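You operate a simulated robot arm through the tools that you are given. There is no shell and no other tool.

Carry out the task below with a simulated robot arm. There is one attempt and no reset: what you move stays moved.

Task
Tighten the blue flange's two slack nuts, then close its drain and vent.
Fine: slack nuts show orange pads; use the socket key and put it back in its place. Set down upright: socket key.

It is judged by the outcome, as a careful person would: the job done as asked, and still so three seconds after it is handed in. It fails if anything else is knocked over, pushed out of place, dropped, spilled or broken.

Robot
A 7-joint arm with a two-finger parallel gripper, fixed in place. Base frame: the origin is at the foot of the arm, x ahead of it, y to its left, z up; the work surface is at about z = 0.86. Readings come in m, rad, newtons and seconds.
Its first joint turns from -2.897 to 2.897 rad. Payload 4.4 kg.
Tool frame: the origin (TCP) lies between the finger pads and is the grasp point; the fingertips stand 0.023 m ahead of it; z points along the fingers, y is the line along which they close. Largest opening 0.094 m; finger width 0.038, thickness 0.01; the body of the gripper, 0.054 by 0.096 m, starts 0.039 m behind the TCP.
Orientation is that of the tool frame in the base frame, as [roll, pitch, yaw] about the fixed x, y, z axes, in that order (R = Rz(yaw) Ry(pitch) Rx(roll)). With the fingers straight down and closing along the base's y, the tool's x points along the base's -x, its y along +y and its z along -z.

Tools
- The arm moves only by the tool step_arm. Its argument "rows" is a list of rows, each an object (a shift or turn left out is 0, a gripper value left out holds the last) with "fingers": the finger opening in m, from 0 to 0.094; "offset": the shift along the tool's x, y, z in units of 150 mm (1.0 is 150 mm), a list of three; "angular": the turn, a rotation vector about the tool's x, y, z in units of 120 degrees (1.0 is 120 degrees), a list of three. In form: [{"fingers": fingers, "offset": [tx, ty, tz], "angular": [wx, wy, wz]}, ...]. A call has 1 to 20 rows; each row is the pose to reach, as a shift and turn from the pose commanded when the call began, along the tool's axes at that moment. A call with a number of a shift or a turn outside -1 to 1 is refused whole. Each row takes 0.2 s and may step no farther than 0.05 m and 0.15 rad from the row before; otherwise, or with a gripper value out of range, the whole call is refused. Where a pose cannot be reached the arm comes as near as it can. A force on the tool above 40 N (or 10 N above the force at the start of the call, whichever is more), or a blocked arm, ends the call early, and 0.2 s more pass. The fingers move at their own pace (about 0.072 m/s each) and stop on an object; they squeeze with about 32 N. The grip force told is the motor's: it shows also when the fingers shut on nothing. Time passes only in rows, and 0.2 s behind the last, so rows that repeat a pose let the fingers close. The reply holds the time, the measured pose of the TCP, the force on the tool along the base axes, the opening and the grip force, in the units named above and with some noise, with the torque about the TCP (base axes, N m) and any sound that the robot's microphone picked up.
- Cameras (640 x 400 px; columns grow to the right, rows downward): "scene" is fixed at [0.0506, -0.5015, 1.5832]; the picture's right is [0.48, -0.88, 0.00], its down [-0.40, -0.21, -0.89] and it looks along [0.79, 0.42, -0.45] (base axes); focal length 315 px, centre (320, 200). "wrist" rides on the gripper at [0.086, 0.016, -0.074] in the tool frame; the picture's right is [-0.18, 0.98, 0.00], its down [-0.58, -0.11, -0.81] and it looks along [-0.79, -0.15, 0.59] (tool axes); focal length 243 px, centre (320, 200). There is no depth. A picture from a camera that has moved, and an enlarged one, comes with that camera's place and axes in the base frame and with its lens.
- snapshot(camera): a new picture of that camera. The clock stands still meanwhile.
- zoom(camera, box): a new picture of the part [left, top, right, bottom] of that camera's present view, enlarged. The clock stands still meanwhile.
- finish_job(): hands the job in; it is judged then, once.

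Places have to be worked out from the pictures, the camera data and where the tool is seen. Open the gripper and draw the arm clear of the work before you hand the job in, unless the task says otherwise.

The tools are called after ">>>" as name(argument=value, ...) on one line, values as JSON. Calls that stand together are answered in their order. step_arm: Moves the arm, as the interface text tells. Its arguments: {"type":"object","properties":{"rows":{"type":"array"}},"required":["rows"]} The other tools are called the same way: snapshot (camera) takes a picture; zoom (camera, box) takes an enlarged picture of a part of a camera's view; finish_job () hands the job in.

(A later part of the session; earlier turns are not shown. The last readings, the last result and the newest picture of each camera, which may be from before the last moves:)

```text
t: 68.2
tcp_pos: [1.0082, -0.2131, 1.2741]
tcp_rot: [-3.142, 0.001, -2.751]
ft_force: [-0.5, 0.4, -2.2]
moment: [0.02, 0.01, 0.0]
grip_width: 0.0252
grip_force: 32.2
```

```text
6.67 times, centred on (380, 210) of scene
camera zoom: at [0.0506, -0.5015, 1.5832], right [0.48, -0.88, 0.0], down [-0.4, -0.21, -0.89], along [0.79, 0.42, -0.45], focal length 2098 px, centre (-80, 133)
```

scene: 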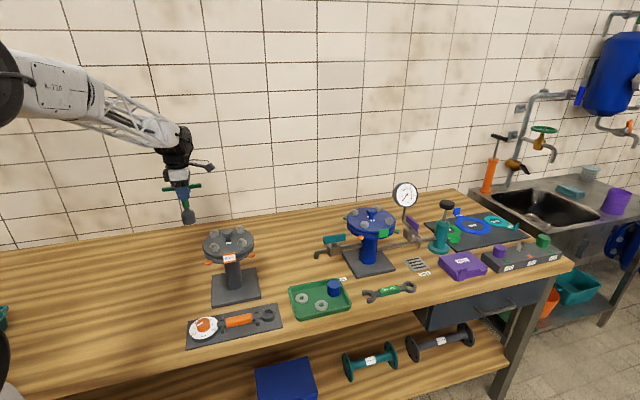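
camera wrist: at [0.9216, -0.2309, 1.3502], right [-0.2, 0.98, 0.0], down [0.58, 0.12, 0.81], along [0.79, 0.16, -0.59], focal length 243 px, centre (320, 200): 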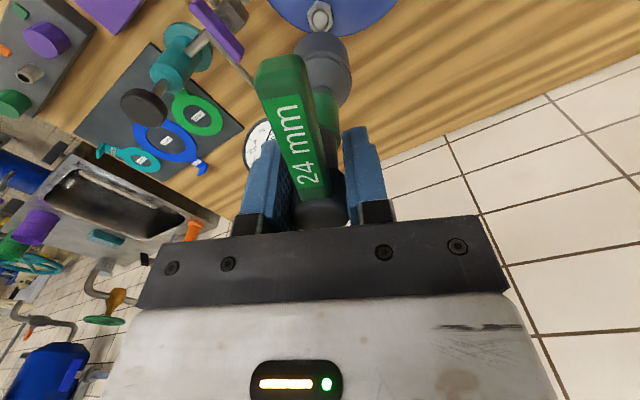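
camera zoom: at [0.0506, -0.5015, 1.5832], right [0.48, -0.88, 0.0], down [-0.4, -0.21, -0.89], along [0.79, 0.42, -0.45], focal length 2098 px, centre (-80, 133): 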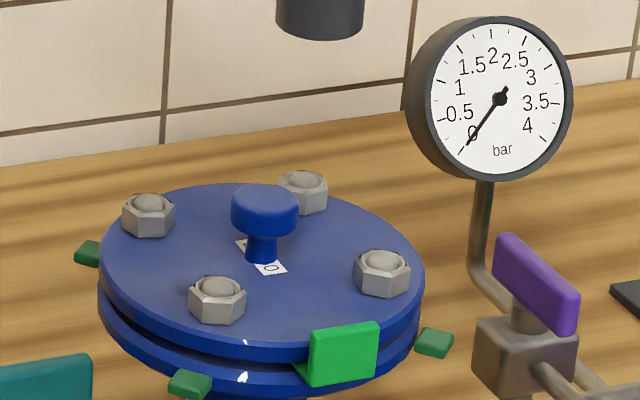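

Lifted cleanly. I move the key back toward its place and look back at the far pad from the robot's side on the way.

>>> step_arm(rows=[{"offset": [0.1, 0.08, -0.1], "fingers": 0.01}, {"offset": [0.32, 0.25, -0.15]}, {"offset": [0.55, 0.42, -0.15]}, {"offset": [0.78, 0.6, -0.15]}, {"offset": [1.0, 0.77, -0.15]}, {"offset": [1.0, 0.77, -0.15]}])

>>> snapshot(camera="wrist")

```text
t: 69.6
tcp_pos: [0.8265, -0.1622, 1.2979]
tcp_rot: [3.141, 0.0, -2.751]
ft_force: [0.2, 0.3, -3.3]
moment: [-0.02, 0.02, 0.04]
grip_width: 0.0249
grip_force: 32.4
```

```text
taken
camera wrist: at [0.7387, -0.1803, 1.3729], right [-0.2, 0.98, 0.0], down [0.58, 0.12, 0.81], along [0.79, 0.16, -0.59], focal length 243 px, centre (320, 200)
```

wrist: 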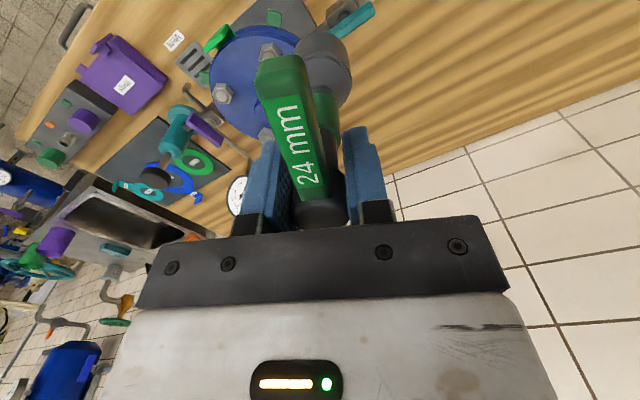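

I enlarge the area around nut D.

>>> zoom(camera="wrist", box=[200, 20, 300, 150])

>>> zoom(camera="wrist", box=[245, 110, 285, 150])

```text
3.08 times, centred on (250, 85) of wrist
camera zoom: at [0.7387, -0.1803, 1.3729], right [-0.2, 0.98, 0.0], down [0.58, 0.12, 0.81], along [0.79, 0.16, -0.59], focal length 746 px, centre (535, 554)
```

zoom: 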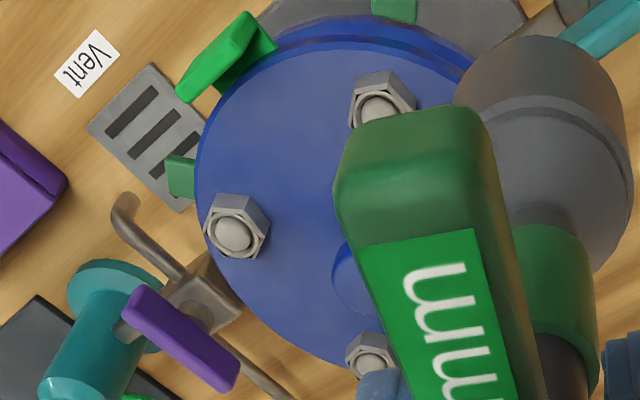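

```text
10.00 times, centred on (265, 130) of wrist
camera zoom: at [0.7387, -0.1803, 1.3729], right [-0.2, 0.98, 0.0], down [0.58, 0.12, 0.81], along [0.79, 0.16, -0.59], focal length 2426 px, centre (870, 900)
```

zoom: 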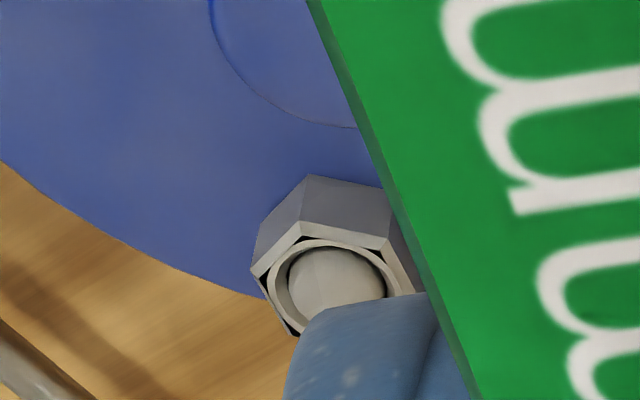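

The finger hides the pad. I move on in +y so the flange appears beside the gripper.

>>> step_arm(rows=[{"offset": [-0.1, 0.25, 0], "fingers": 0.01}, {"offset": [-0.2, 0.5, 0]}, {"offset": [-0.33, 0.8, 0]}, {"offset": [-0.33, 0.8, 0]}])

>>> zoom(camera="wrist", box=[120, 20, 280, 160])

```text
t: 70.6
tcp_pos: [0.8268, -0.0336, 1.2981]
tcp_rot: [3.14, 0.001, -2.75]
ft_force: [-0.5, 0.3, -3.3]
moment: [0.01, -0.01, 0.01]
grip_width: 0.0254
grip_force: 31.8
```

```text
2.86 times, centred on (200, 90) of wrist
camera zoom: at [0.7399, -0.0511, 1.373], right [-0.2, 0.98, 0.0], down [0.58, 0.12, 0.81], along [0.79, 0.16, -0.59], focal length 693 px, centre (663, 514)
```

zoom: 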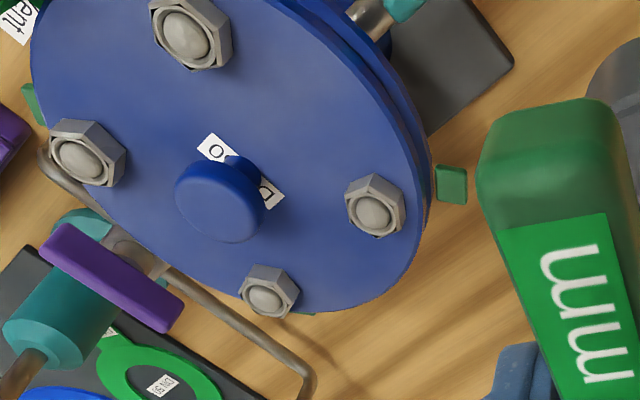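

>>> zoom(camera="wrist", box=[165, 105, 205, 135])

```text
13.33 times, centred on (185, 120) of wrist
camera zoom: at [0.7399, -0.0511, 1.373], right [-0.2, 0.98, 0.0], down [0.58, 0.12, 0.81], along [0.79, 0.16, -0.59], focal length 3235 px, centre (2120, 1267)
```

zoom: 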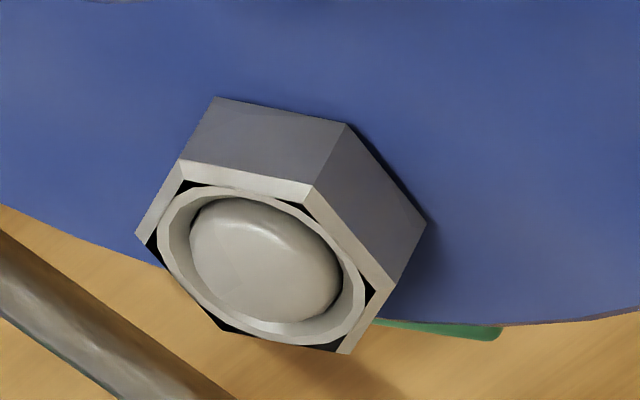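

The far pad is green now: both nuts are tight. I carry the key back toward its place at (0.679, 0.364).

>>> step_arm(rows=[{"offset": [-0.01, 0.24, 0], "fingers": 0.01}, {"offset": [-0.02, 0.48, 0]}, {"offset": [-0.03, 0.72, 0]}, {"offset": [-0.034, 0.943, 0]}])

>>> step_arm(rows=[{"offset": [-0.01, 0.24, 0], "fingers": 0.01}, {"offset": [-0.02, 0.48, 0]}, {"offset": [-0.03, 0.72, 0]}, {"offset": [-0.034, 0.943, 0]}])

>>> step_arm(rows=[{"offset": [-0.01, 0.24, 0], "fingers": 0.01}, {"offset": [-0.02, 0.48, 0]}, {"offset": [-0.03, 0.72, 0]}, {"offset": [-0.034, 0.943, 0]}, {"offset": [-0.034, 0.943, 0]}])

```text
t: 71.6
tcp_pos: [0.7774, 0.0999, 1.2964]
tcp_rot: [3.141, 0.001, -2.751]
ft_force: [-0.9, 0.4, -2.5]
moment: [-0.05, -0.01, 0.02]
grip_width: 0.0253
grip_force: 32.2
```

```text
t: 72.6
tcp_pos: [0.7281, 0.2326, 1.2967]
tcp_rot: [3.141, -0.001, -2.752]
ft_force: [-0.6, 0.6, -2.8]
moment: [-0.01, 0.01, 0.0]
grip_width: 0.0252
grip_force: 32.2
```

```text
t: 73.8
tcp_pos: [0.6781, 0.3651, 1.2965]
tcp_rot: [3.142, 0.001, -2.751]
ft_force: [0.1, 0.2, -2.5]
moment: [-0.01, -0.03, 0.04]
grip_width: 0.0253
grip_force: 32.1
```

Above the place. I turn the wrist back to the original bar direction (yaw -0.787), still high.

>>> step_arm(rows=[{"angular": [0, 0, -0.07], "fingers": 0.01}, {"angular": [0, 0, -0.14]}, {"angular": [0, 0, -0.21]}, {"angular": [0, 0, -0.28]}, {"angular": [0, 0, -0.35]}, {"angular": [0, 0, -0.42]}, {"angular": [0, 0, -0.49]}, {"angular": [0, 0, -0.56]}, {"angular": [0, 0, -0.63]}, {"angular": [0, 0, -0.7]}, {"angular": [0, 0, -0.77]}, {"angular": [0, 0, -0.84]}, {"angular": [0, 0, -0.9]}, {"angular": [0, 0, -0.9375]}, {"angular": [0, 0, -0.9375]}])

>>> snapshot(camera="scene")

>>> snapshot(camera="wrist")

```text
t: 77.0
tcp_pos: [0.6779, 0.3655, 1.2972]
tcp_rot: [-3.141, -0.001, -0.787]
ft_force: [-0.4, 0.6, -3.0]
moment: [-0.02, 0.0, -0.03]
grip_width: 0.0249
grip_force: 31.8
```

```text
taken
```

scene: 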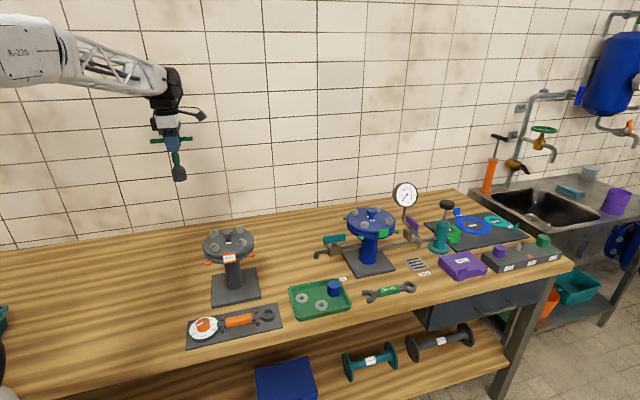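

```text
taken
camera wrist: at [0.7273, 0.2924, 1.3725], right [-0.83, -0.56, 0.0], down [-0.33, 0.49, 0.81], along [-0.45, 0.67, -0.59], focal length 243 px, centre (320, 200)
```

wrist: 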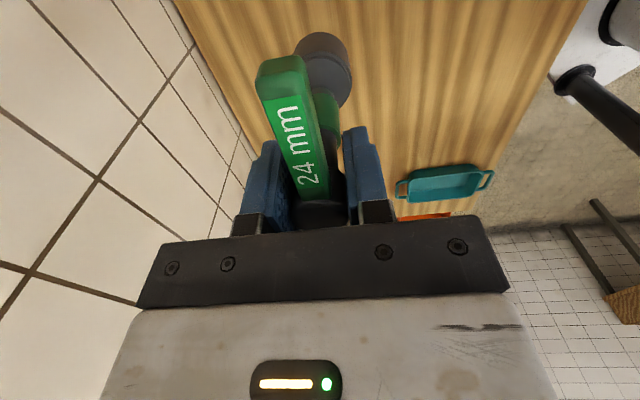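

Orientation restored. I lower straight down in stages, slow near the bench.

>>> step_arm(rows=[{"offset": [0.006, 0, 0.3], "fingers": 0.01}, {"offset": [0.006, 0, 0.6]}, {"offset": [0.006, 0, 0.85]}, {"offset": [0.006, 0, 1.0]}])

>>> step_arm(rows=[{"offset": [0, 0, 0.25], "fingers": 0.01}, {"offset": [0, 0, 0.5]}, {"offset": [0, 0, 0.7]}, {"offset": [0, 0, 0.85]}, {"offset": [0, 0, 0.95]}, {"offset": [0, 0, 0.98]}, {"offset": [0, 0, 0.98]}])

>>> zoom(camera="scene", box=[165, 210, 230, 265])

```text
t: 78.0
tcp_pos: [0.6791, 0.3671, 1.1474]
tcp_rot: [-3.141, 0.001, -0.787]
ft_force: [1.2, 0.0, -3.1]
moment: [0.0, -0.03, 0.02]
grip_width: 0.0252
grip_force: 32.0
```

```text
t: 79.6
tcp_pos: [0.6798, 0.3663, 1.0008]
tcp_rot: [-3.141, -0.001, -0.787]
ft_force: [-0.6, 1.2, -3.4]
moment: [0.01, 0.02, -0.02]
grip_width: 0.025
grip_force: 31.6
```

```text
7.27 times, centred on (198, 238) of scene
camera zoom: at [0.0506, -0.5015, 1.5832], right [0.48, -0.88, 0.0], down [-0.4, -0.21, -0.89], along [0.79, 0.42, -0.45], focal length 2288 px, centre (1211, -73)
```

zoom: 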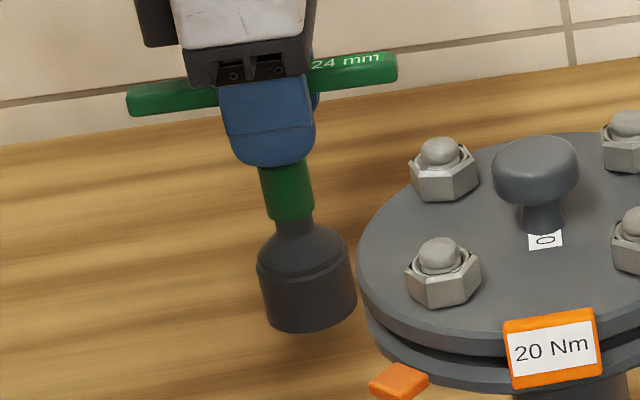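

About 16 mm to go. I correct 2 mm sideways and lower slowly until the bench takes the weight.

>>> step_arm(rows=[{"offset": [0.002, 0.011, 0.04], "fingers": 0.01}, {"offset": [0.002, 0.011, 0.08]}, {"offset": [0.002, 0.011, 0.1]}, {"offset": [0.002, 0.011, 0.1]}])

>>> step_arm(rows=[{"offset": [0, 0, 0.01], "fingers": 0.01}, {"offset": [0, 0, 0.018]}, {"offset": [0, 0, 0.018]}])

```text
t: 80.6
tcp_pos: [0.678, 0.3633, 0.9848]
tcp_rot: [3.141, -0.001, -0.786]
ft_force: [0.2, 0.0, -2.6]
moment: [0.01, 0.0, 0.01]
grip_width: 0.0251
grip_force: 31.4
```

```text
t: 81.4
tcp_pos: [0.6782, 0.3641, 0.9834]
tcp_rot: [-3.14, 0.0, -0.786]
ft_force: [-2.2, -2.4, 18.2]
moment: [0.08, 0.14, 0.03]
grip_width: 0.025
grip_force: 32.1
```

Touched down (18 N). I ease up about 2.5 mm so it just rests, then check.

>>> step_arm(rows=[{"offset": [0, 0, -0.008], "fingers": 0.01}, {"offset": [0, 0, -0.015]}, {"offset": [0, 0, -0.015]}])

>>> zoom(camera="scene", box=[165, 210, 230, 265])

>>> zoom(camera="wrist", box=[200, 20, 440, 240])

```text
t: 82.2
tcp_pos: [0.678, 0.3635, 0.9856]
tcp_rot: [3.141, -0.001, -0.787]
ft_force: [0.0, -0.3, -3.7]
moment: [0.01, 0.0, -0.01]
grip_width: 0.0252
grip_force: 31.3
```

```text
7.27 times, centred on (198, 238) of scene
camera zoom: at [0.0506, -0.5015, 1.5832], right [0.48, -0.88, 0.0], down [-0.4, -0.21, -0.89], along [0.79, 0.42, -0.45], focal length 2288 px, centre (1211, -73)
```

zoom: 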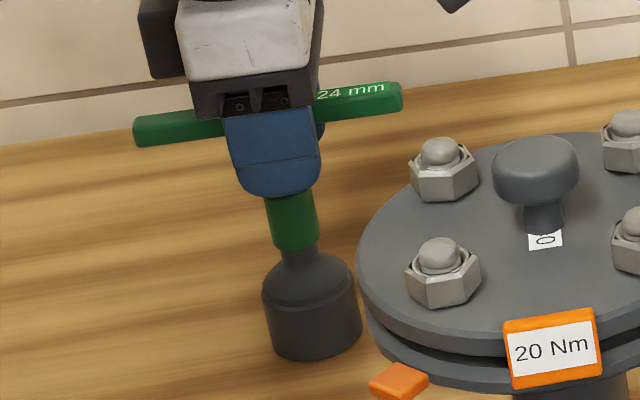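

```text
1.82 times, centred on (320, 130) of wrist
camera zoom: at [0.7269, 0.2904, 1.0594], right [-0.83, -0.56, 0.0], down [-0.33, 0.49, 0.81], along [-0.45, 0.67, -0.59], focal length 441 px, centre (320, 327)
```

zoom: 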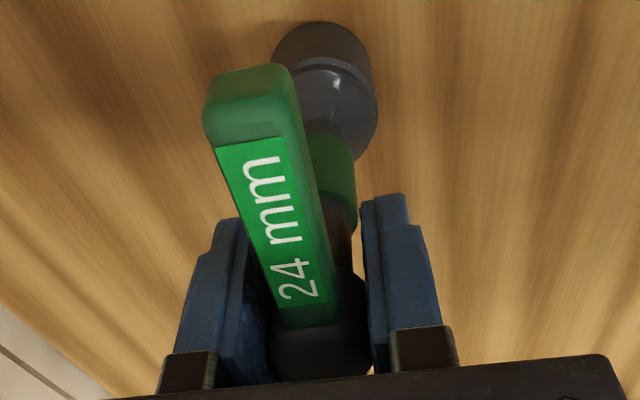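

It matches the original picture position to within a pixel or two. I lower 1 mm to touch and open the fingers.

>>> step_arm(rows=[{"offset": [0, 0, 0.004], "fingers": 0.01}, {"offset": [0, 0, 0.008]}, {"offset": [0, 0, 0.008]}])

```text
t: 83.0
tcp_pos: [0.6784, 0.3626, 0.9838]
tcp_rot: [-3.141, -0.001, -0.787]
ft_force: [0.1, 0.6, -2.1]
moment: [0.01, 0.0, -0.02]
grip_width: 0.0252
grip_force: 31.8
```

Weight is starting to transfer. I release gradually, opening both fingers evenly.

>>> step_arm(rows=[{"offset": [0, 0, 0.003], "fingers": 0.01}, {"offset": [0, 0, 0.003], "fingers": 0.03}, {"offset": [0, 0, 0.003], "fingers": 0.045}, {"offset": [0, 0, 0.003], "fingers": 0.06}, {"offset": [0, 0, 0.003], "fingers": 0.08}, {"offset": [0, 0, 0.003], "fingers": 0.09}])

>>> snapshot(camera="wrist")

>>> zoom(camera="scene", box=[165, 210, 230, 265])

```text
t: 84.4
tcp_pos: [0.6789, 0.364, 0.9831]
tcp_rot: [3.14, 0.002, -0.788]
ft_force: [0.3, 0.0, 0.5]
moment: [-0.02, 0.01, -0.01]
grip_width: 0.0899
grip_force: 0.0
```

```text
taken
camera wrist: at [0.7271, 0.2903, 1.0585], right [-0.83, -0.56, 0.0], down [-0.33, 0.49, 0.81], along [-0.45, 0.67, -0.59], focal length 243 px, centre (320, 200)
```

wrist: 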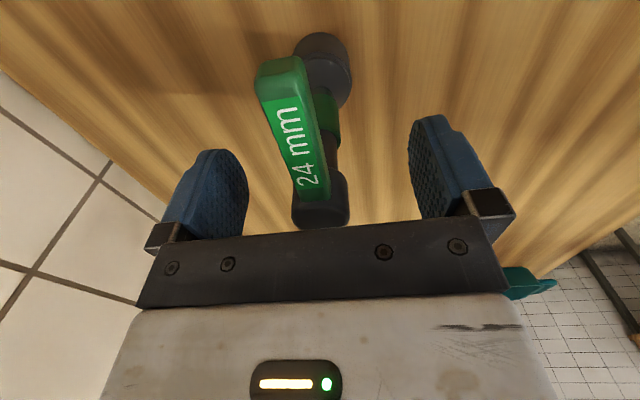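

```text
7.27 times, centred on (198, 238) of scene
camera zoom: at [0.0506, -0.5015, 1.5832], right [0.48, -0.88, 0.0], down [-0.4, -0.21, -0.89], along [0.79, 0.42, -0.45], focal length 2288 px, centre (1211, -73)
```

zoom: 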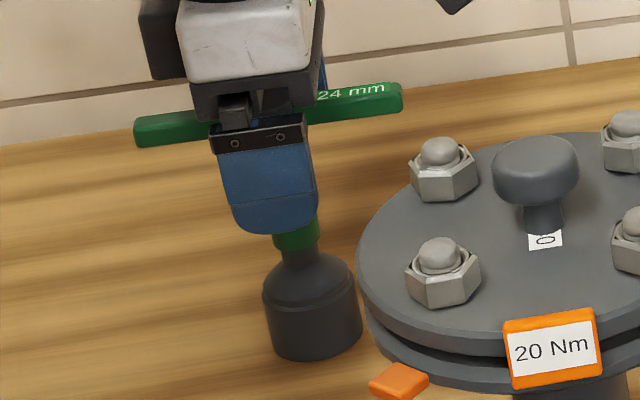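

The key stands upright on its own in its original place. I rise straight up with the fingers wide open.

>>> step_arm(rows=[{"offset": [0, 0, -0.1], "fingers": 0.094}, {"offset": [0, 0, -0.3]}, {"offset": [0, 0, -0.6]}, {"offset": [0, 0, -0.9]}, {"offset": [0, 0, -1.0]}])

>>> zoom(camera="scene", box=[150, 190, 270, 280])

```text
t: 85.6
tcp_pos: [0.6793, 0.3639, 1.1343]
tcp_rot: [-3.142, 0.0, -0.787]
ft_force: [0.3, -0.5, -1.3]
moment: [0.02, -0.04, -0.02]
grip_width: 0.0941
grip_force: 0.1
```

```text
4.44 times, centred on (210, 235) of scene
camera zoom: at [0.0506, -0.5015, 1.5832], right [0.48, -0.88, 0.0], down [-0.4, -0.21, -0.89], along [0.79, 0.42, -0.45], focal length 1398 px, centre (809, 44)
```

zoom: 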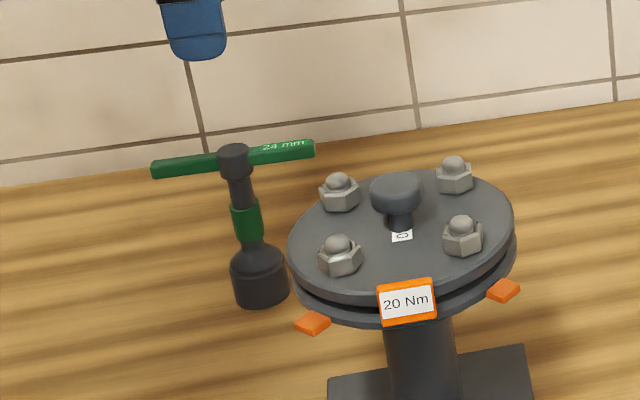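

Key is in place and upright. I now rise and turn the wrist back to the starting orientation (yaw 180 deg), closing the fingers for pushing the drain lever.

>>> step_arm(rows=[{"offset": [0, 0, -0.2]}, {"offset": [0, 0, -0.4]}, {"offset": [0, 0, -0.6], "angular": [0, 0, 0.07], "fingers": 0.0}, {"offset": [0, 0, -0.8], "angular": [0, 0, 0.14]}, {"offset": [0, 0, -0.9], "angular": [0, 0, 0.21]}, {"offset": [0, 0, -0.9], "angular": [0, 0, 0.28]}, {"offset": [0, 0, -0.9], "angular": [0, 0, 0.35]}, {"offset": [0, 0, -0.9], "angular": [0, 0, 0.42]}, {"offset": [0, 0, -0.9], "angular": [0, 0, 0.49]}, {"offset": [0, 0, -0.9], "angular": [0, 0, 0.56]}, {"offset": [0, 0, -0.9], "angular": [0, 0, 0.63]}, {"offset": [0, 0, -0.9], "angular": [0, 0, 0.7]}, {"offset": [0, 0, -0.9], "angular": [0, 0, 0.77]}, {"offset": [0, 0, -0.9], "angular": [0, 0, 0.84]}, {"offset": [0, 0, -0.9], "angular": [0, 0, 0.91]}, {"offset": [0, 0, -0.9], "angular": [0, 0, 0.98]}])

>>> step_arm(rows=[{"angular": [0, 0, 0.07]}, {"angular": [0, 0, 0.142]}, {"angular": [0, 0, 0.142]}])

```text
t: 89.0
tcp_pos: [0.6786, 0.3626, 1.2691]
tcp_rot: [-3.14, -0.001, -2.841]
ft_force: [-0.1, -0.3, -0.2]
moment: [0.02, -0.02, -0.01]
grip_width: 0.0
grip_force: 31.9
```

```text
t: 89.8
tcp_pos: [0.6771, 0.3642, 1.2679]
tcp_rot: [3.141, 0.001, -3.141]
ft_force: [0.1, -0.4, 0.5]
moment: [0.02, 0.01, -0.02]
grip_width: 0.0002
grip_force: 32.2
```

Now I travel in -y toward the drain valve at height 1.27.

>>> step_arm(rows=[{"offset": [0, -0.3, 0]}, {"offset": [0, -0.6, 0]}, {"offset": [0, -0.9, 0]}, {"offset": [0, -1.0, 0]}])

>>> step_arm(rows=[{"offset": [0, -0.3, 0]}, {"offset": [0, -0.6, 0]}, {"offset": [0, -0.9, 0]}, {"offset": [0, -1.0, 0]}])

>>> step_arm(rows=[{"offset": [-0.05, -0.3, 0.02]}, {"offset": [-0.1, -0.6, 0.06]}, {"offset": [-0.15, -0.9, 0.1]}, {"offset": [-0.15, -1.0, 0.12]}, {"offset": [-0.15, -1.0, 0.12]}])

>>> snapshot(camera="wrist")

```text
t: 90.8
tcp_pos: [0.6783, 0.2132, 1.2678]
tcp_rot: [-3.14, 0.0, -3.137]
ft_force: [0.2, -0.1, -0.1]
moment: [-0.03, 0.01, -0.03]
grip_width: 0.0
grip_force: 31.7
```

```text
t: 91.8
tcp_pos: [0.6809, 0.0621, 1.2675]
tcp_rot: [-3.142, -0.001, -3.138]
ft_force: [0.1, 0.0, -0.7]
moment: [0.0, 0.01, -0.01]
grip_width: 0.0001
grip_force: 31.7
```

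```text
t: 93.0
tcp_pos: [0.7031, -0.0878, 1.2509]
tcp_rot: [-3.14, -0.001, -3.137]
ft_force: [0.6, 0.8, -0.6]
moment: [0.02, -0.02, -0.02]
grip_width: 0.0
grip_force: 32.4
```

```text
taken
camera wrist: at [0.616, -0.0719, 1.3252], right [0.18, 0.98, 0.0], down [0.58, -0.11, 0.81], along [0.79, -0.15, -0.59], focal length 243 px, centre (320, 200)
```

wrist: 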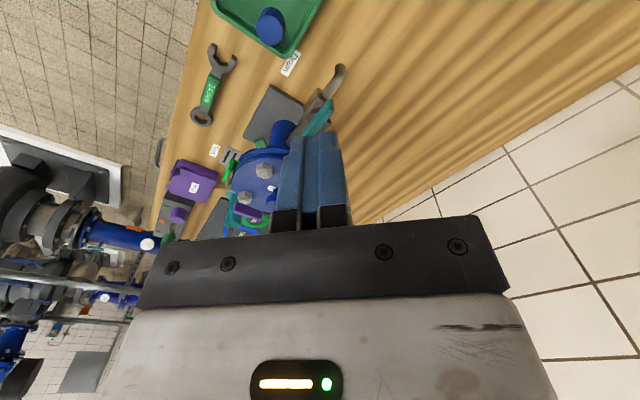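

I zoom in on the drain valve in this view.

>>> zoom(camera="wrist", box=[260, 55, 380, 140])

>>> zoom(camera="scene", box=[305, 225, 365, 270])

```text
4.71 times, centred on (320, 98) of wrist
camera zoom: at [0.616, -0.0719, 1.3252], right [0.18, 0.98, 0.0], down [0.58, -0.11, 0.81], along [0.79, -0.15, -0.59], focal length 1142 px, centre (320, 682)
```

zoom: 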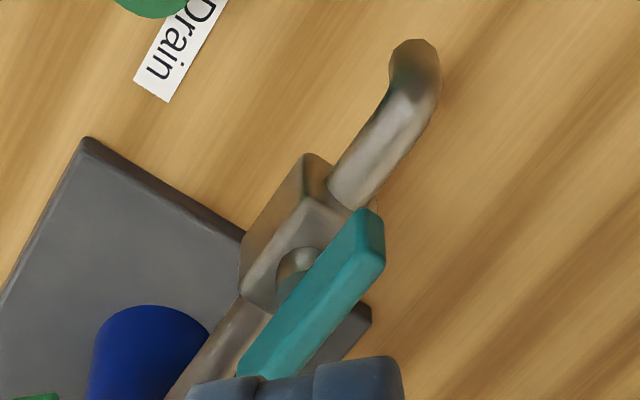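

```text
8.89 times, centred on (335, 248) of scene
camera zoom: at [0.0506, -0.5015, 1.5832], right [0.48, -0.88, 0.0], down [-0.4, -0.21, -0.89], along [0.79, 0.42, -0.45], focal length 2797 px, centre (187, -222)
```

zoom: 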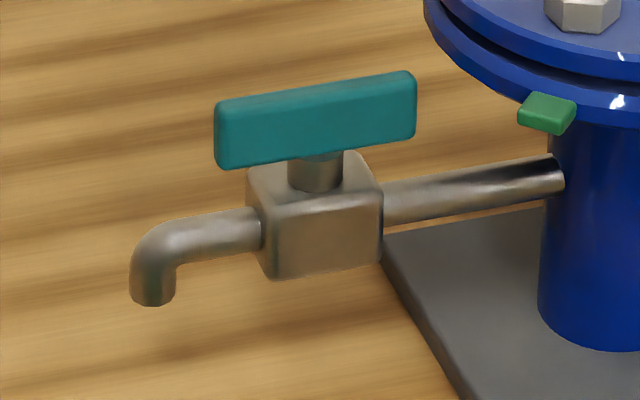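

Drain lever: centre about (0.856, -0.122), spans z 0.97-1.00, along 135 deg (in line with its pipe, open). I place the closed fingertips on its robot side, outer half, and descend beside it.

>>> step_arm(rows=[{"offset": [-0.15, -0.06, 0.2], "fingers": 0.0}, {"offset": [-0.3, -0.13, 0.4]}, {"offset": [-0.45, -0.19, 0.6]}, {"offset": [-0.55, -0.24, 0.8]}, {"offset": [-0.567, -0.245, 1.0]}, {"offset": [-0.567, -0.245, 1.0]}])

>>> snapshot(camera="wrist")

>>> zoom(camera="scene", box=[295, 190, 385, 270])

```text
t: 94.4
tcp_pos: [0.7891, -0.1241, 1.1]
tcp_rot: [-3.141, 0.001, -3.138]
ft_force: [0.6, 0.5, -0.2]
moment: [0.01, -0.01, -0.01]
grip_width: 0.0
grip_force: 31.7
```

```text
taken
camera wrist: at [0.7012, -0.1078, 1.1754], right [0.18, 0.98, 0.0], down [0.58, -0.11, 0.81], along [0.79, -0.15, -0.59], focal length 243 px, centre (320, 200)
```

wrist: 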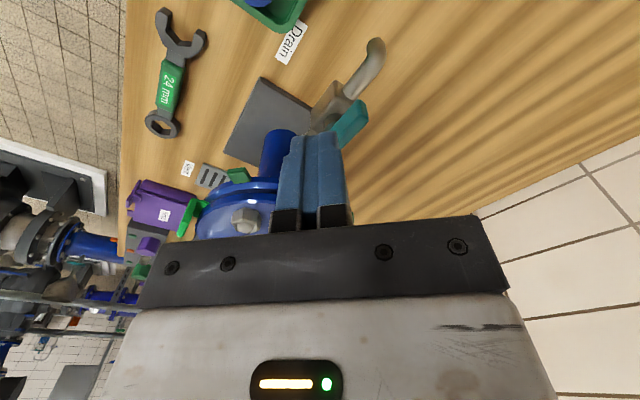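

```text
5.00 times, centred on (340, 230) of scene
camera zoom: at [0.0506, -0.5015, 1.5832], right [0.48, -0.88, 0.0], down [-0.4, -0.21, -0.89], along [0.79, 0.42, -0.45], focal length 1573 px, centre (220, 50)
```

zoom: 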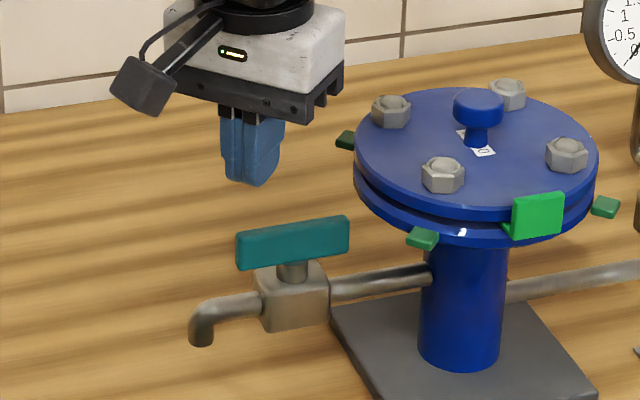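

Clear all around. I descend to z about 1.0 beside the lever.

>>> step_arm(rows=[{"offset": [0, 0, 0.25], "fingers": 0.0}, {"offset": [0, 0, 0.45]}, {"offset": [0, 0, 0.6]}, {"offset": [0, 0, 0.66]}, {"offset": [0, 0, 0.66]}])

>>> snapshot(camera="wrist")

>>> zoom(camera="scene", box=[295, 200, 385, 280])

```text
t: 95.6
tcp_pos: [0.7885, -0.1224, 1.0015]
tcp_rot: [-3.141, 0.0, -3.139]
ft_force: [0.0, 0.1, -0.1]
moment: [-0.01, -0.04, -0.01]
grip_width: 0.0
grip_force: 31.8
```

```text
taken
camera wrist: at [0.7006, -0.1074, 1.0763], right [0.18, 0.98, 0.0], down [0.58, -0.11, 0.81], along [0.79, -0.15, -0.59], focal length 243 px, centre (320, 200)
```

wrist: 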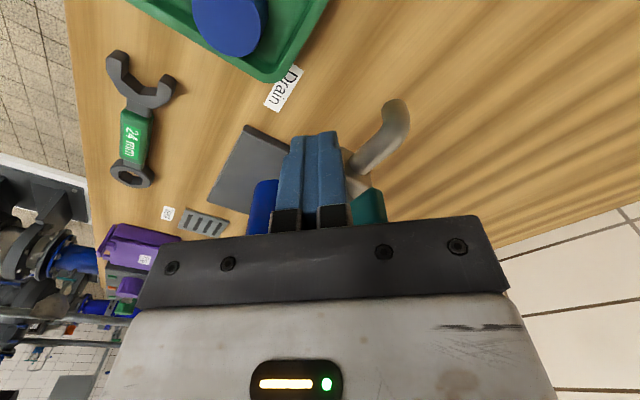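

```text
5.00 times, centred on (340, 240) of scene
camera zoom: at [0.0506, -0.5015, 1.5832], right [0.48, -0.88, 0.0], down [-0.4, -0.21, -0.89], along [0.79, 0.42, -0.45], focal length 1573 px, centre (220, 0)
```

zoom: 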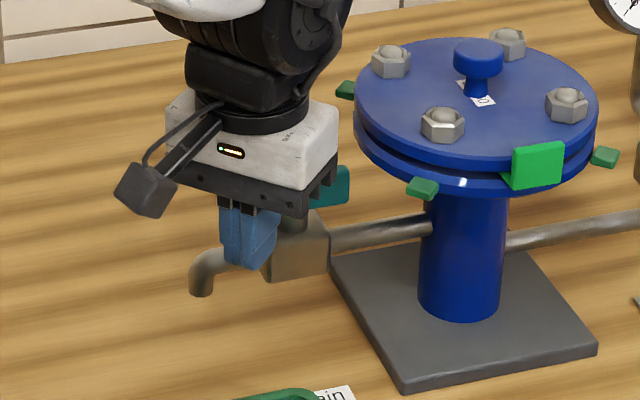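

Fingertips are beside the lever. I push slowly along the arc (clockwise seen from above), first up to about half way.

>>> step_arm(rows=[{"offset": [-0.08, 0.027, 0], "fingers": 0.0}, {"offset": [-0.153, 0.053, 0]}, {"offset": [-0.186, 0.075, 0]}, {"offset": [-0.22, 0.097, 0]}, {"offset": [-0.25, 0.118, 0]}, {"offset": [-0.283, 0.14, 0]}])

>>> zoom(camera="scene", box=[295, 200, 385, 280])

>>> snapshot(camera="wrist")

```text
t: 97.0
tcp_pos: [0.8294, -0.1021, 1.0014]
tcp_rot: [-3.141, -0.001, -3.139]
ft_force: [-13.2, -7.0, 3.5]
moment: [-0.06, -0.1, -0.3]
grip_width: 0.0
grip_force: 31.9
```

```text
5.00 times, centred on (340, 240) of scene
camera zoom: at [0.0506, -0.5015, 1.5832], right [0.48, -0.88, 0.0], down [-0.4, -0.21, -0.89], along [0.79, 0.42, -0.45], focal length 1573 px, centre (220, 0)
```

zoom: 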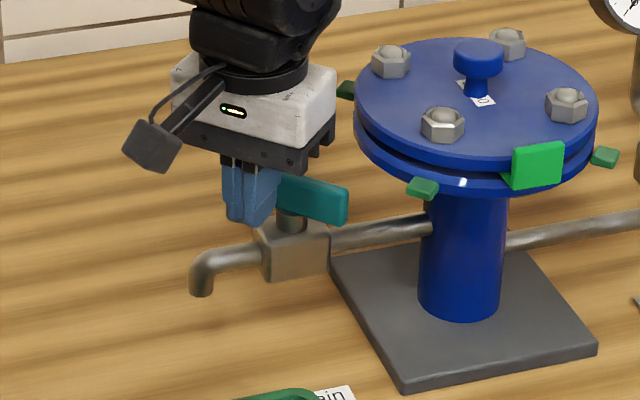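

```text
taken
camera wrist: at [0.7423, -0.0868, 1.0766], right [0.18, 0.98, 0.0], down [0.58, -0.11, 0.81], along [0.79, -0.15, -0.59], focal length 243 px, centre (320, 200)
```

wrist: 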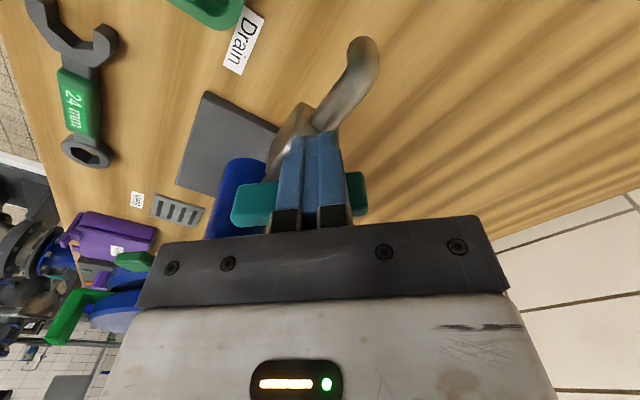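

The lever is turning clockwise with about 15 N. I keep pushing along the arc toward 90 degrees.

>>> step_arm(rows=[{"offset": [-0.04, 0.026, 0], "fingers": 0.0}, {"offset": [-0.08, 0.052, 0]}, {"offset": [-0.12, 0.078, 0]}, {"offset": [-0.154, 0.103, 0]}, {"offset": [-0.154, 0.103, 0]}])

>>> zoom(camera="scene", box=[295, 200, 385, 280])

>>> snapshot(camera="wrist")

```text
t: 97.3
tcp_pos: [0.8316, -0.1002, 1.0012]
tcp_rot: [-3.141, -0.001, -3.14]
ft_force: [-5.7, 4.2, 1.3]
moment: [-0.04, -0.1, -0.02]
grip_width: 0.0
grip_force: 32.1
stopped in row 1: the force on the tool passed its limit at 47 N (the readings are from after the stop); the commanded pose is now the measured one
```

```text
5.00 times, centred on (340, 240) of scene
camera zoom: at [0.0506, -0.5015, 1.5832], right [0.48, -0.88, 0.0], down [-0.4, -0.21, -0.89], along [0.79, 0.42, -0.45], focal length 1573 px, centre (220, 0)
```

zoom: 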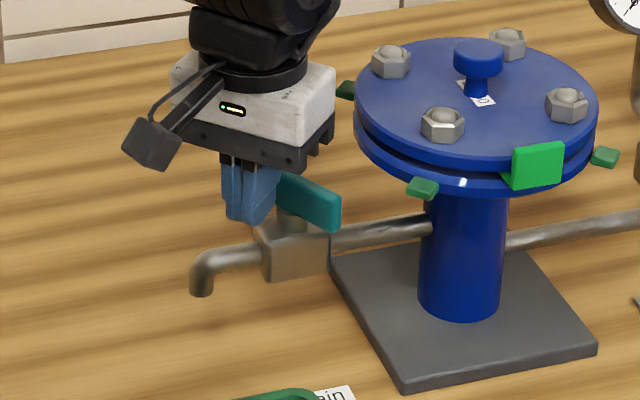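

```text
taken
camera wrist: at [0.744, -0.0855, 1.0768], right [0.18, 0.98, 0.0], down [0.58, -0.11, 0.8], along [0.79, -0.15, -0.59], focal length 243 px, centre (320, 200)
```

wrist: 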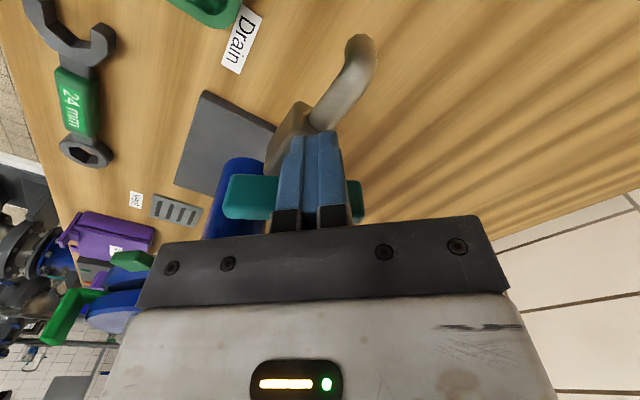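

The force rose because the fingers' inner corner was pushing close to the stem (short lever arm) as the lever passed about 82 deg. I back off, shift outward along the lever, and push again there.

>>> step_arm(rows=[{"offset": [0.03, 0, 0], "fingers": 0.0}, {"offset": [0.035, 0.06, 0]}, {"offset": [0.03, 0.107, 0]}, {"offset": [0.03, 0.107, 0]}])

>>> step_arm(rows=[{"offset": [-0.03, 0, 0], "fingers": 0.0}, {"offset": [-0.06, 0, 0]}, {"offset": [-0.09, 0, 0]}, {"offset": [-0.12, 0, 0]}, {"offset": [-0.12, 0, 0]}])

>>> zoom(camera="scene", box=[295, 200, 385, 280])

>>> snapshot(camera="wrist")

```text
t: 98.3
tcp_pos: [0.8258, -0.0849, 1.0014]
tcp_rot: [3.141, -0.002, -3.139]
ft_force: [-0.1, 0.3, -0.9]
moment: [-0.01, 0.02, 0.02]
grip_width: 0.0
grip_force: 32.0
```

```text
t: 99.5
tcp_pos: [0.8451, -0.0857, 0.9998]
tcp_rot: [3.141, -0.002, -3.14]
ft_force: [-2.0, 1.0, -1.6]
moment: [0.02, 0.03, 0.0]
grip_width: 0.0
grip_force: 31.9
```

```text
5.00 times, centred on (340, 240) of scene
camera zoom: at [0.0506, -0.5015, 1.5832], right [0.48, -0.88, 0.0], down [-0.4, -0.21, -0.89], along [0.79, 0.42, -0.45], focal length 1573 px, centre (220, 0)
```

zoom: 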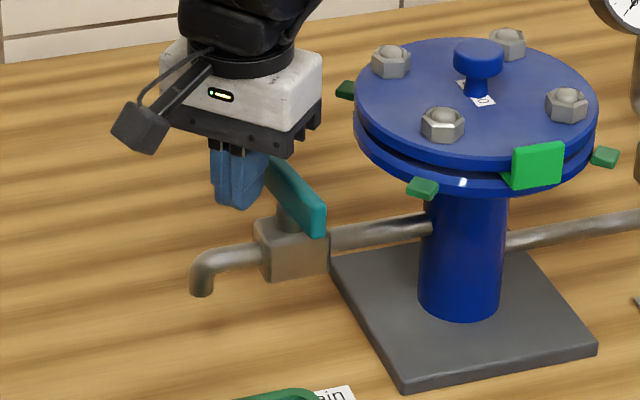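

```text
taken
camera wrist: at [0.7576, -0.0696, 1.0759], right [0.18, 0.98, 0.0], down [0.58, -0.11, 0.8], along [0.79, -0.15, -0.59], focal length 243 px, centre (320, 200)
```

wrist: 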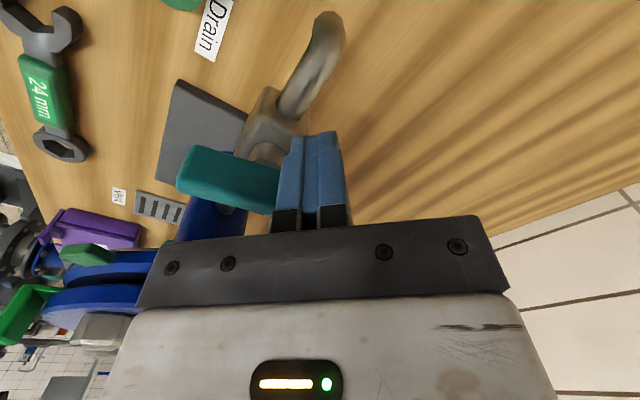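

Moving easily now (about 2 N). I push the rest of the way.

>>> step_arm(rows=[{"offset": [-0.03, 0, 0], "fingers": 0.0}, {"offset": [-0.06, 0, 0]}, {"offset": [-0.09, 0, 0]}, {"offset": [-0.11, 0, 0]}, {"offset": [-0.11, 0, 0]}])

>>> zoom(camera="scene", box=[295, 200, 385, 280])

>>> snapshot(camera="wrist")

```text
t: 100.1
tcp_pos: [0.8506, -0.0829, 1.0007]
tcp_rot: [-3.141, -0.004, -3.136]
ft_force: [-14.3, 7.6, 4.2]
moment: [-0.1, -0.1, 0.01]
grip_width: 0.0
grip_force: 32.6
stopped in row 2: the force on the tool passed its limit at 49 N (the readings are from after the stop); the commanded pose is now the measured one
```

```text
5.00 times, centred on (340, 240) of scene
camera zoom: at [0.0506, -0.5015, 1.5832], right [0.48, -0.88, 0.0], down [-0.4, -0.21, -0.89], along [0.79, 0.42, -0.45], focal length 1573 px, centre (220, 0)
```

zoom: 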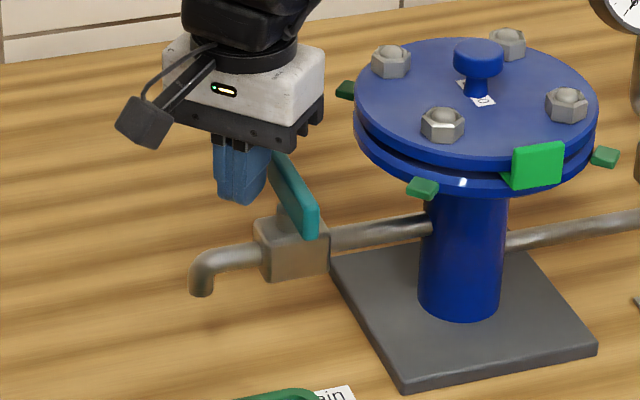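

```text
taken
camera wrist: at [0.7634, -0.0687, 1.0765], right [0.18, 0.98, 0.0], down [0.59, -0.11, 0.8], along [0.79, -0.15, -0.6], focal length 243 px, centre (320, 200)
```

wrist: 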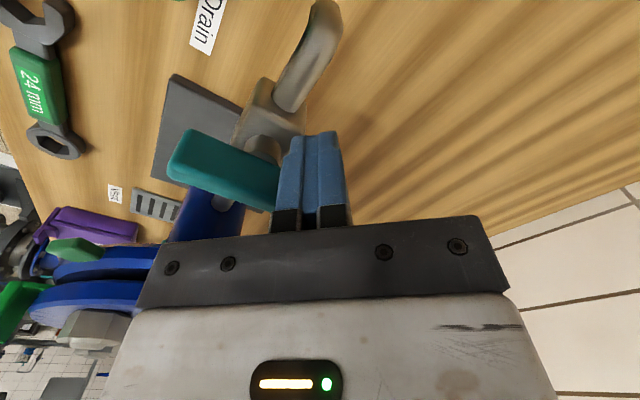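

The lever now points along about 48 deg, across its pipe, and the force jumped at once: most likely the closed stop. I back off, rise and look at it.

>>> step_arm(rows=[{"offset": [0.08, 0.03, 0], "fingers": 0.0}, {"offset": [0.2, 0.06, 0]}, {"offset": [0.2, 0.06, -0.3]}, {"offset": [0.2, 0.06, -0.6]}, {"offset": [0.3, 0.06, -0.9]}, {"offset": [0.5, 0.06, -1.0]}, {"offset": [0.5, 0.06, -1.0]}])

>>> zoom(camera="wrist", box=[240, 20, 400, 140])

>>> zoom(camera="scene", box=[305, 215, 385, 275])

```text
t: 101.7
tcp_pos: [0.7759, -0.0758, 1.1513]
tcp_rot: [-3.141, -0.005, -3.138]
ft_force: [-0.8, -0.5, -0.1]
moment: [-0.01, -0.02, -0.03]
grip_width: 0.0
grip_force: 32.1
```

```text
3.33 times, centred on (320, 80) of wrist
camera zoom: at [0.6894, -0.0605, 1.2267], right [0.18, 0.98, 0.0], down [0.59, -0.11, 0.8], along [0.79, -0.15, -0.6], focal length 809 px, centre (320, 600)
```

zoom: 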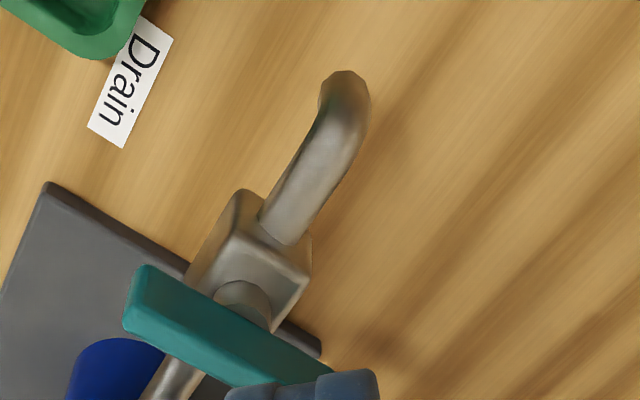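

```text
6.67 times, centred on (345, 245) of scene
camera zoom: at [0.0506, -0.5015, 1.5832], right [0.48, -0.88, 0.0], down [-0.4, -0.21, -0.89], along [0.79, 0.42, -0.45], focal length 2098 px, centre (153, -100)
```

zoom: 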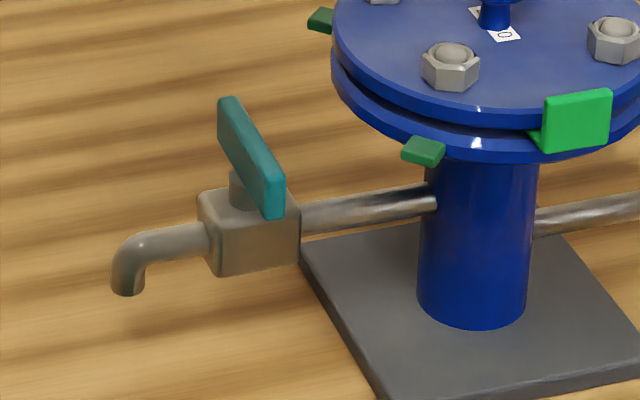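

The lever lies at about 44-45 deg now: a full quarter turn, square across its pipe. The drain is closed. Next is the vent; first I rise and travel over the flange toward it while opening the gripper.

>>> step_arm(rows=[{"offset": [0, 0, -0.3], "fingers": 0.03}, {"offset": [-0.2, -0.15, -0.45], "fingers": 0.06}, {"offset": [-0.42, -0.35, -0.5], "fingers": 0.08}, {"offset": [-0.64, -0.55, -0.5]}, {"offset": [-0.86, -0.75, -0.5]}, {"offset": [-0.96, -0.85, -0.5]}])

>>> step_arm(rows=[{"offset": [-0.15, -0.15, 0], "angular": [0, 0, -0.06]}, {"offset": [-0.35, -0.35, 0], "angular": [0, 0, -0.125]}, {"offset": [-0.55, -0.55, 0], "angular": [0, 0, -0.19]}, {"offset": [-0.72, -0.7, 0], "angular": [0, 0, -0.255]}, {"offset": [-0.85, -0.8, 0], "angular": [0, 0, -0.32]}, {"offset": [-0.95, -0.85, 0], "angular": [0, 0, -0.375]}, {"offset": [-0.95, -0.85, 0], "angular": [0, 0, -0.375]}])

>>> snapshot(camera="wrist")

>>> snapshot(camera="scene")

```text
t: 103.1
tcp_pos: [0.9221, -0.2036, 1.2251]
tcp_rot: [-3.142, -0.005, -3.136]
ft_force: [-0.8, -0.2, 1.2]
moment: [-0.02, -0.06, 0.0]
grip_width: 0.0797
grip_force: 0.1
```

```text
t: 104.7
tcp_pos: [1.0645, -0.33, 1.224]
tcp_rot: [3.138, -0.004, -2.352]
ft_force: [0.0, -0.9, -0.3]
moment: [0.02, -0.01, -0.04]
grip_width: 0.0797
grip_force: 0.1
```

```text
taken
camera wrist: at [0.9917, -0.3803, 1.2994], right [-0.57, 0.82, 0.0], down [0.49, 0.34, 0.8], along [0.66, 0.46, -0.59], focal length 243 px, centre (320, 200)
```

wrist: 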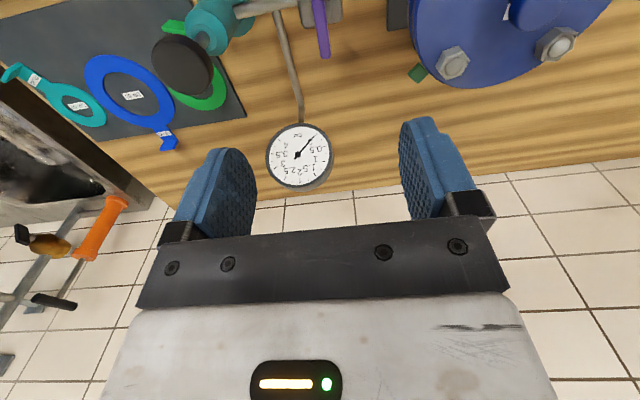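

```text
taken
```

scene: 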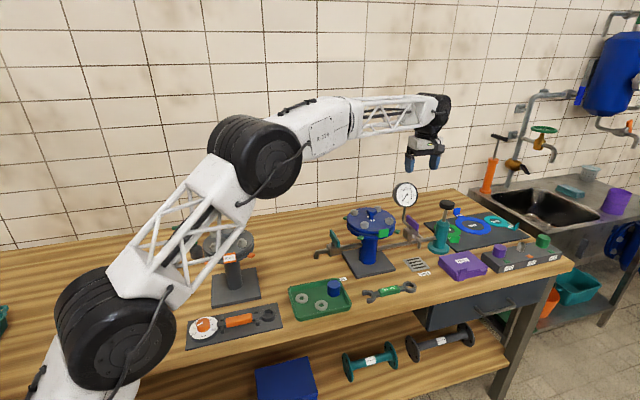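

The tool-down pose above the vent is reachable. I zoom in on the purple lever from here to measure it.

>>> zoom(camera="wrist", box=[250, 0, 400, 100])

>>> zoom(camera="scene", box=[385, 140, 465, 260])

```text
4.00 times, centred on (325, 50) of wrist
camera zoom: at [0.9917, -0.3803, 1.2994], right [-0.57, 0.82, 0.0], down [0.49, 0.34, 0.8], along [0.66, 0.46, -0.59], focal length 970 px, centre (300, 800)
```

zoom: 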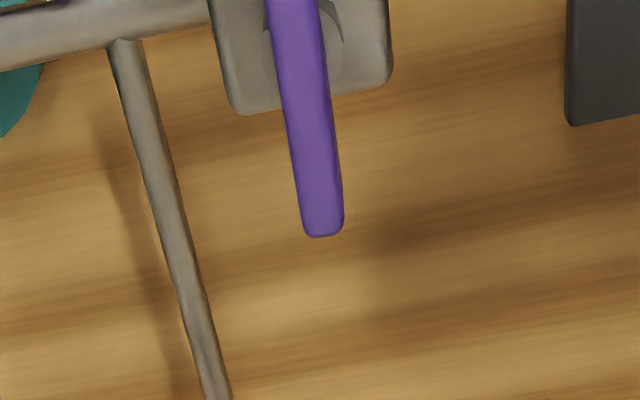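

```text
3.33 times, centred on (425, 200) of scene
camera zoom: at [0.0506, -0.5015, 1.5832], right [0.48, -0.88, 0.0], down [-0.4, -0.21, -0.89], along [0.79, 0.42, -0.45], focal length 1049 px, centre (-30, 200)
```

zoom: 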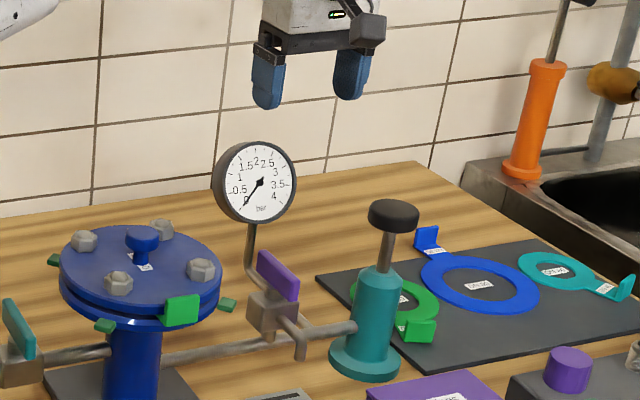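

Purple lever: along 44.5 deg, stem near (1.061, -0.3325), lever spans z about 0.986-1.013, centred between the fingers. I narrow the fingers to 30 mm, centre over the stem, and start down.

>>> step_arm(rows=[{"offset": [0.02, 0, 0.1], "fingers": 0.03}, {"offset": [0.028, 0.004, 0.3]}, {"offset": [0.028, 0.004, 0.5]}, {"offset": [0.028, 0.004, 0.7]}, {"offset": [0.028, 0.004, 0.85]}, {"offset": [0.028, 0.004, 0.85]}])

>>> snapshot(camera="wrist")

>>> zoom(camera="scene", box=[385, 170, 465, 260])

```text
t: 106.1
tcp_pos: [1.0603, -0.3336, 1.0977]
tcp_rot: [3.137, -0.003, -2.355]
ft_force: [-0.6, 0.2, 0.4]
moment: [0.01, 0.0, 0.01]
grip_width: 0.0302
grip_force: 0.1
```

```text
taken
camera wrist: at [0.9873, -0.3826, 1.1719], right [-0.57, 0.82, 0.0], down [0.49, 0.34, 0.8], along [0.66, 0.46, -0.59], focal length 243 px, centre (320, 200)
```

wrist: 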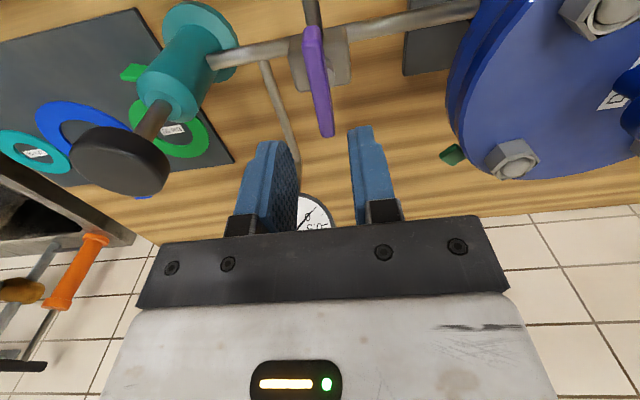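

```text
4.44 times, centred on (425, 215) of scene
camera zoom: at [0.0506, -0.5015, 1.5832], right [0.48, -0.88, 0.0], down [-0.4, -0.21, -0.89], along [0.79, 0.42, -0.45], focal length 1398 px, centre (-147, 133)
```

zoom: 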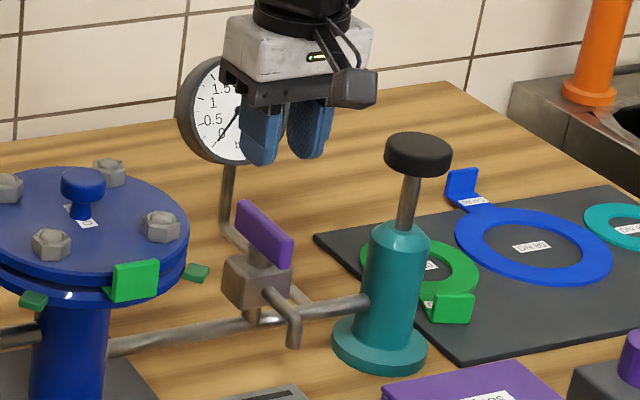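

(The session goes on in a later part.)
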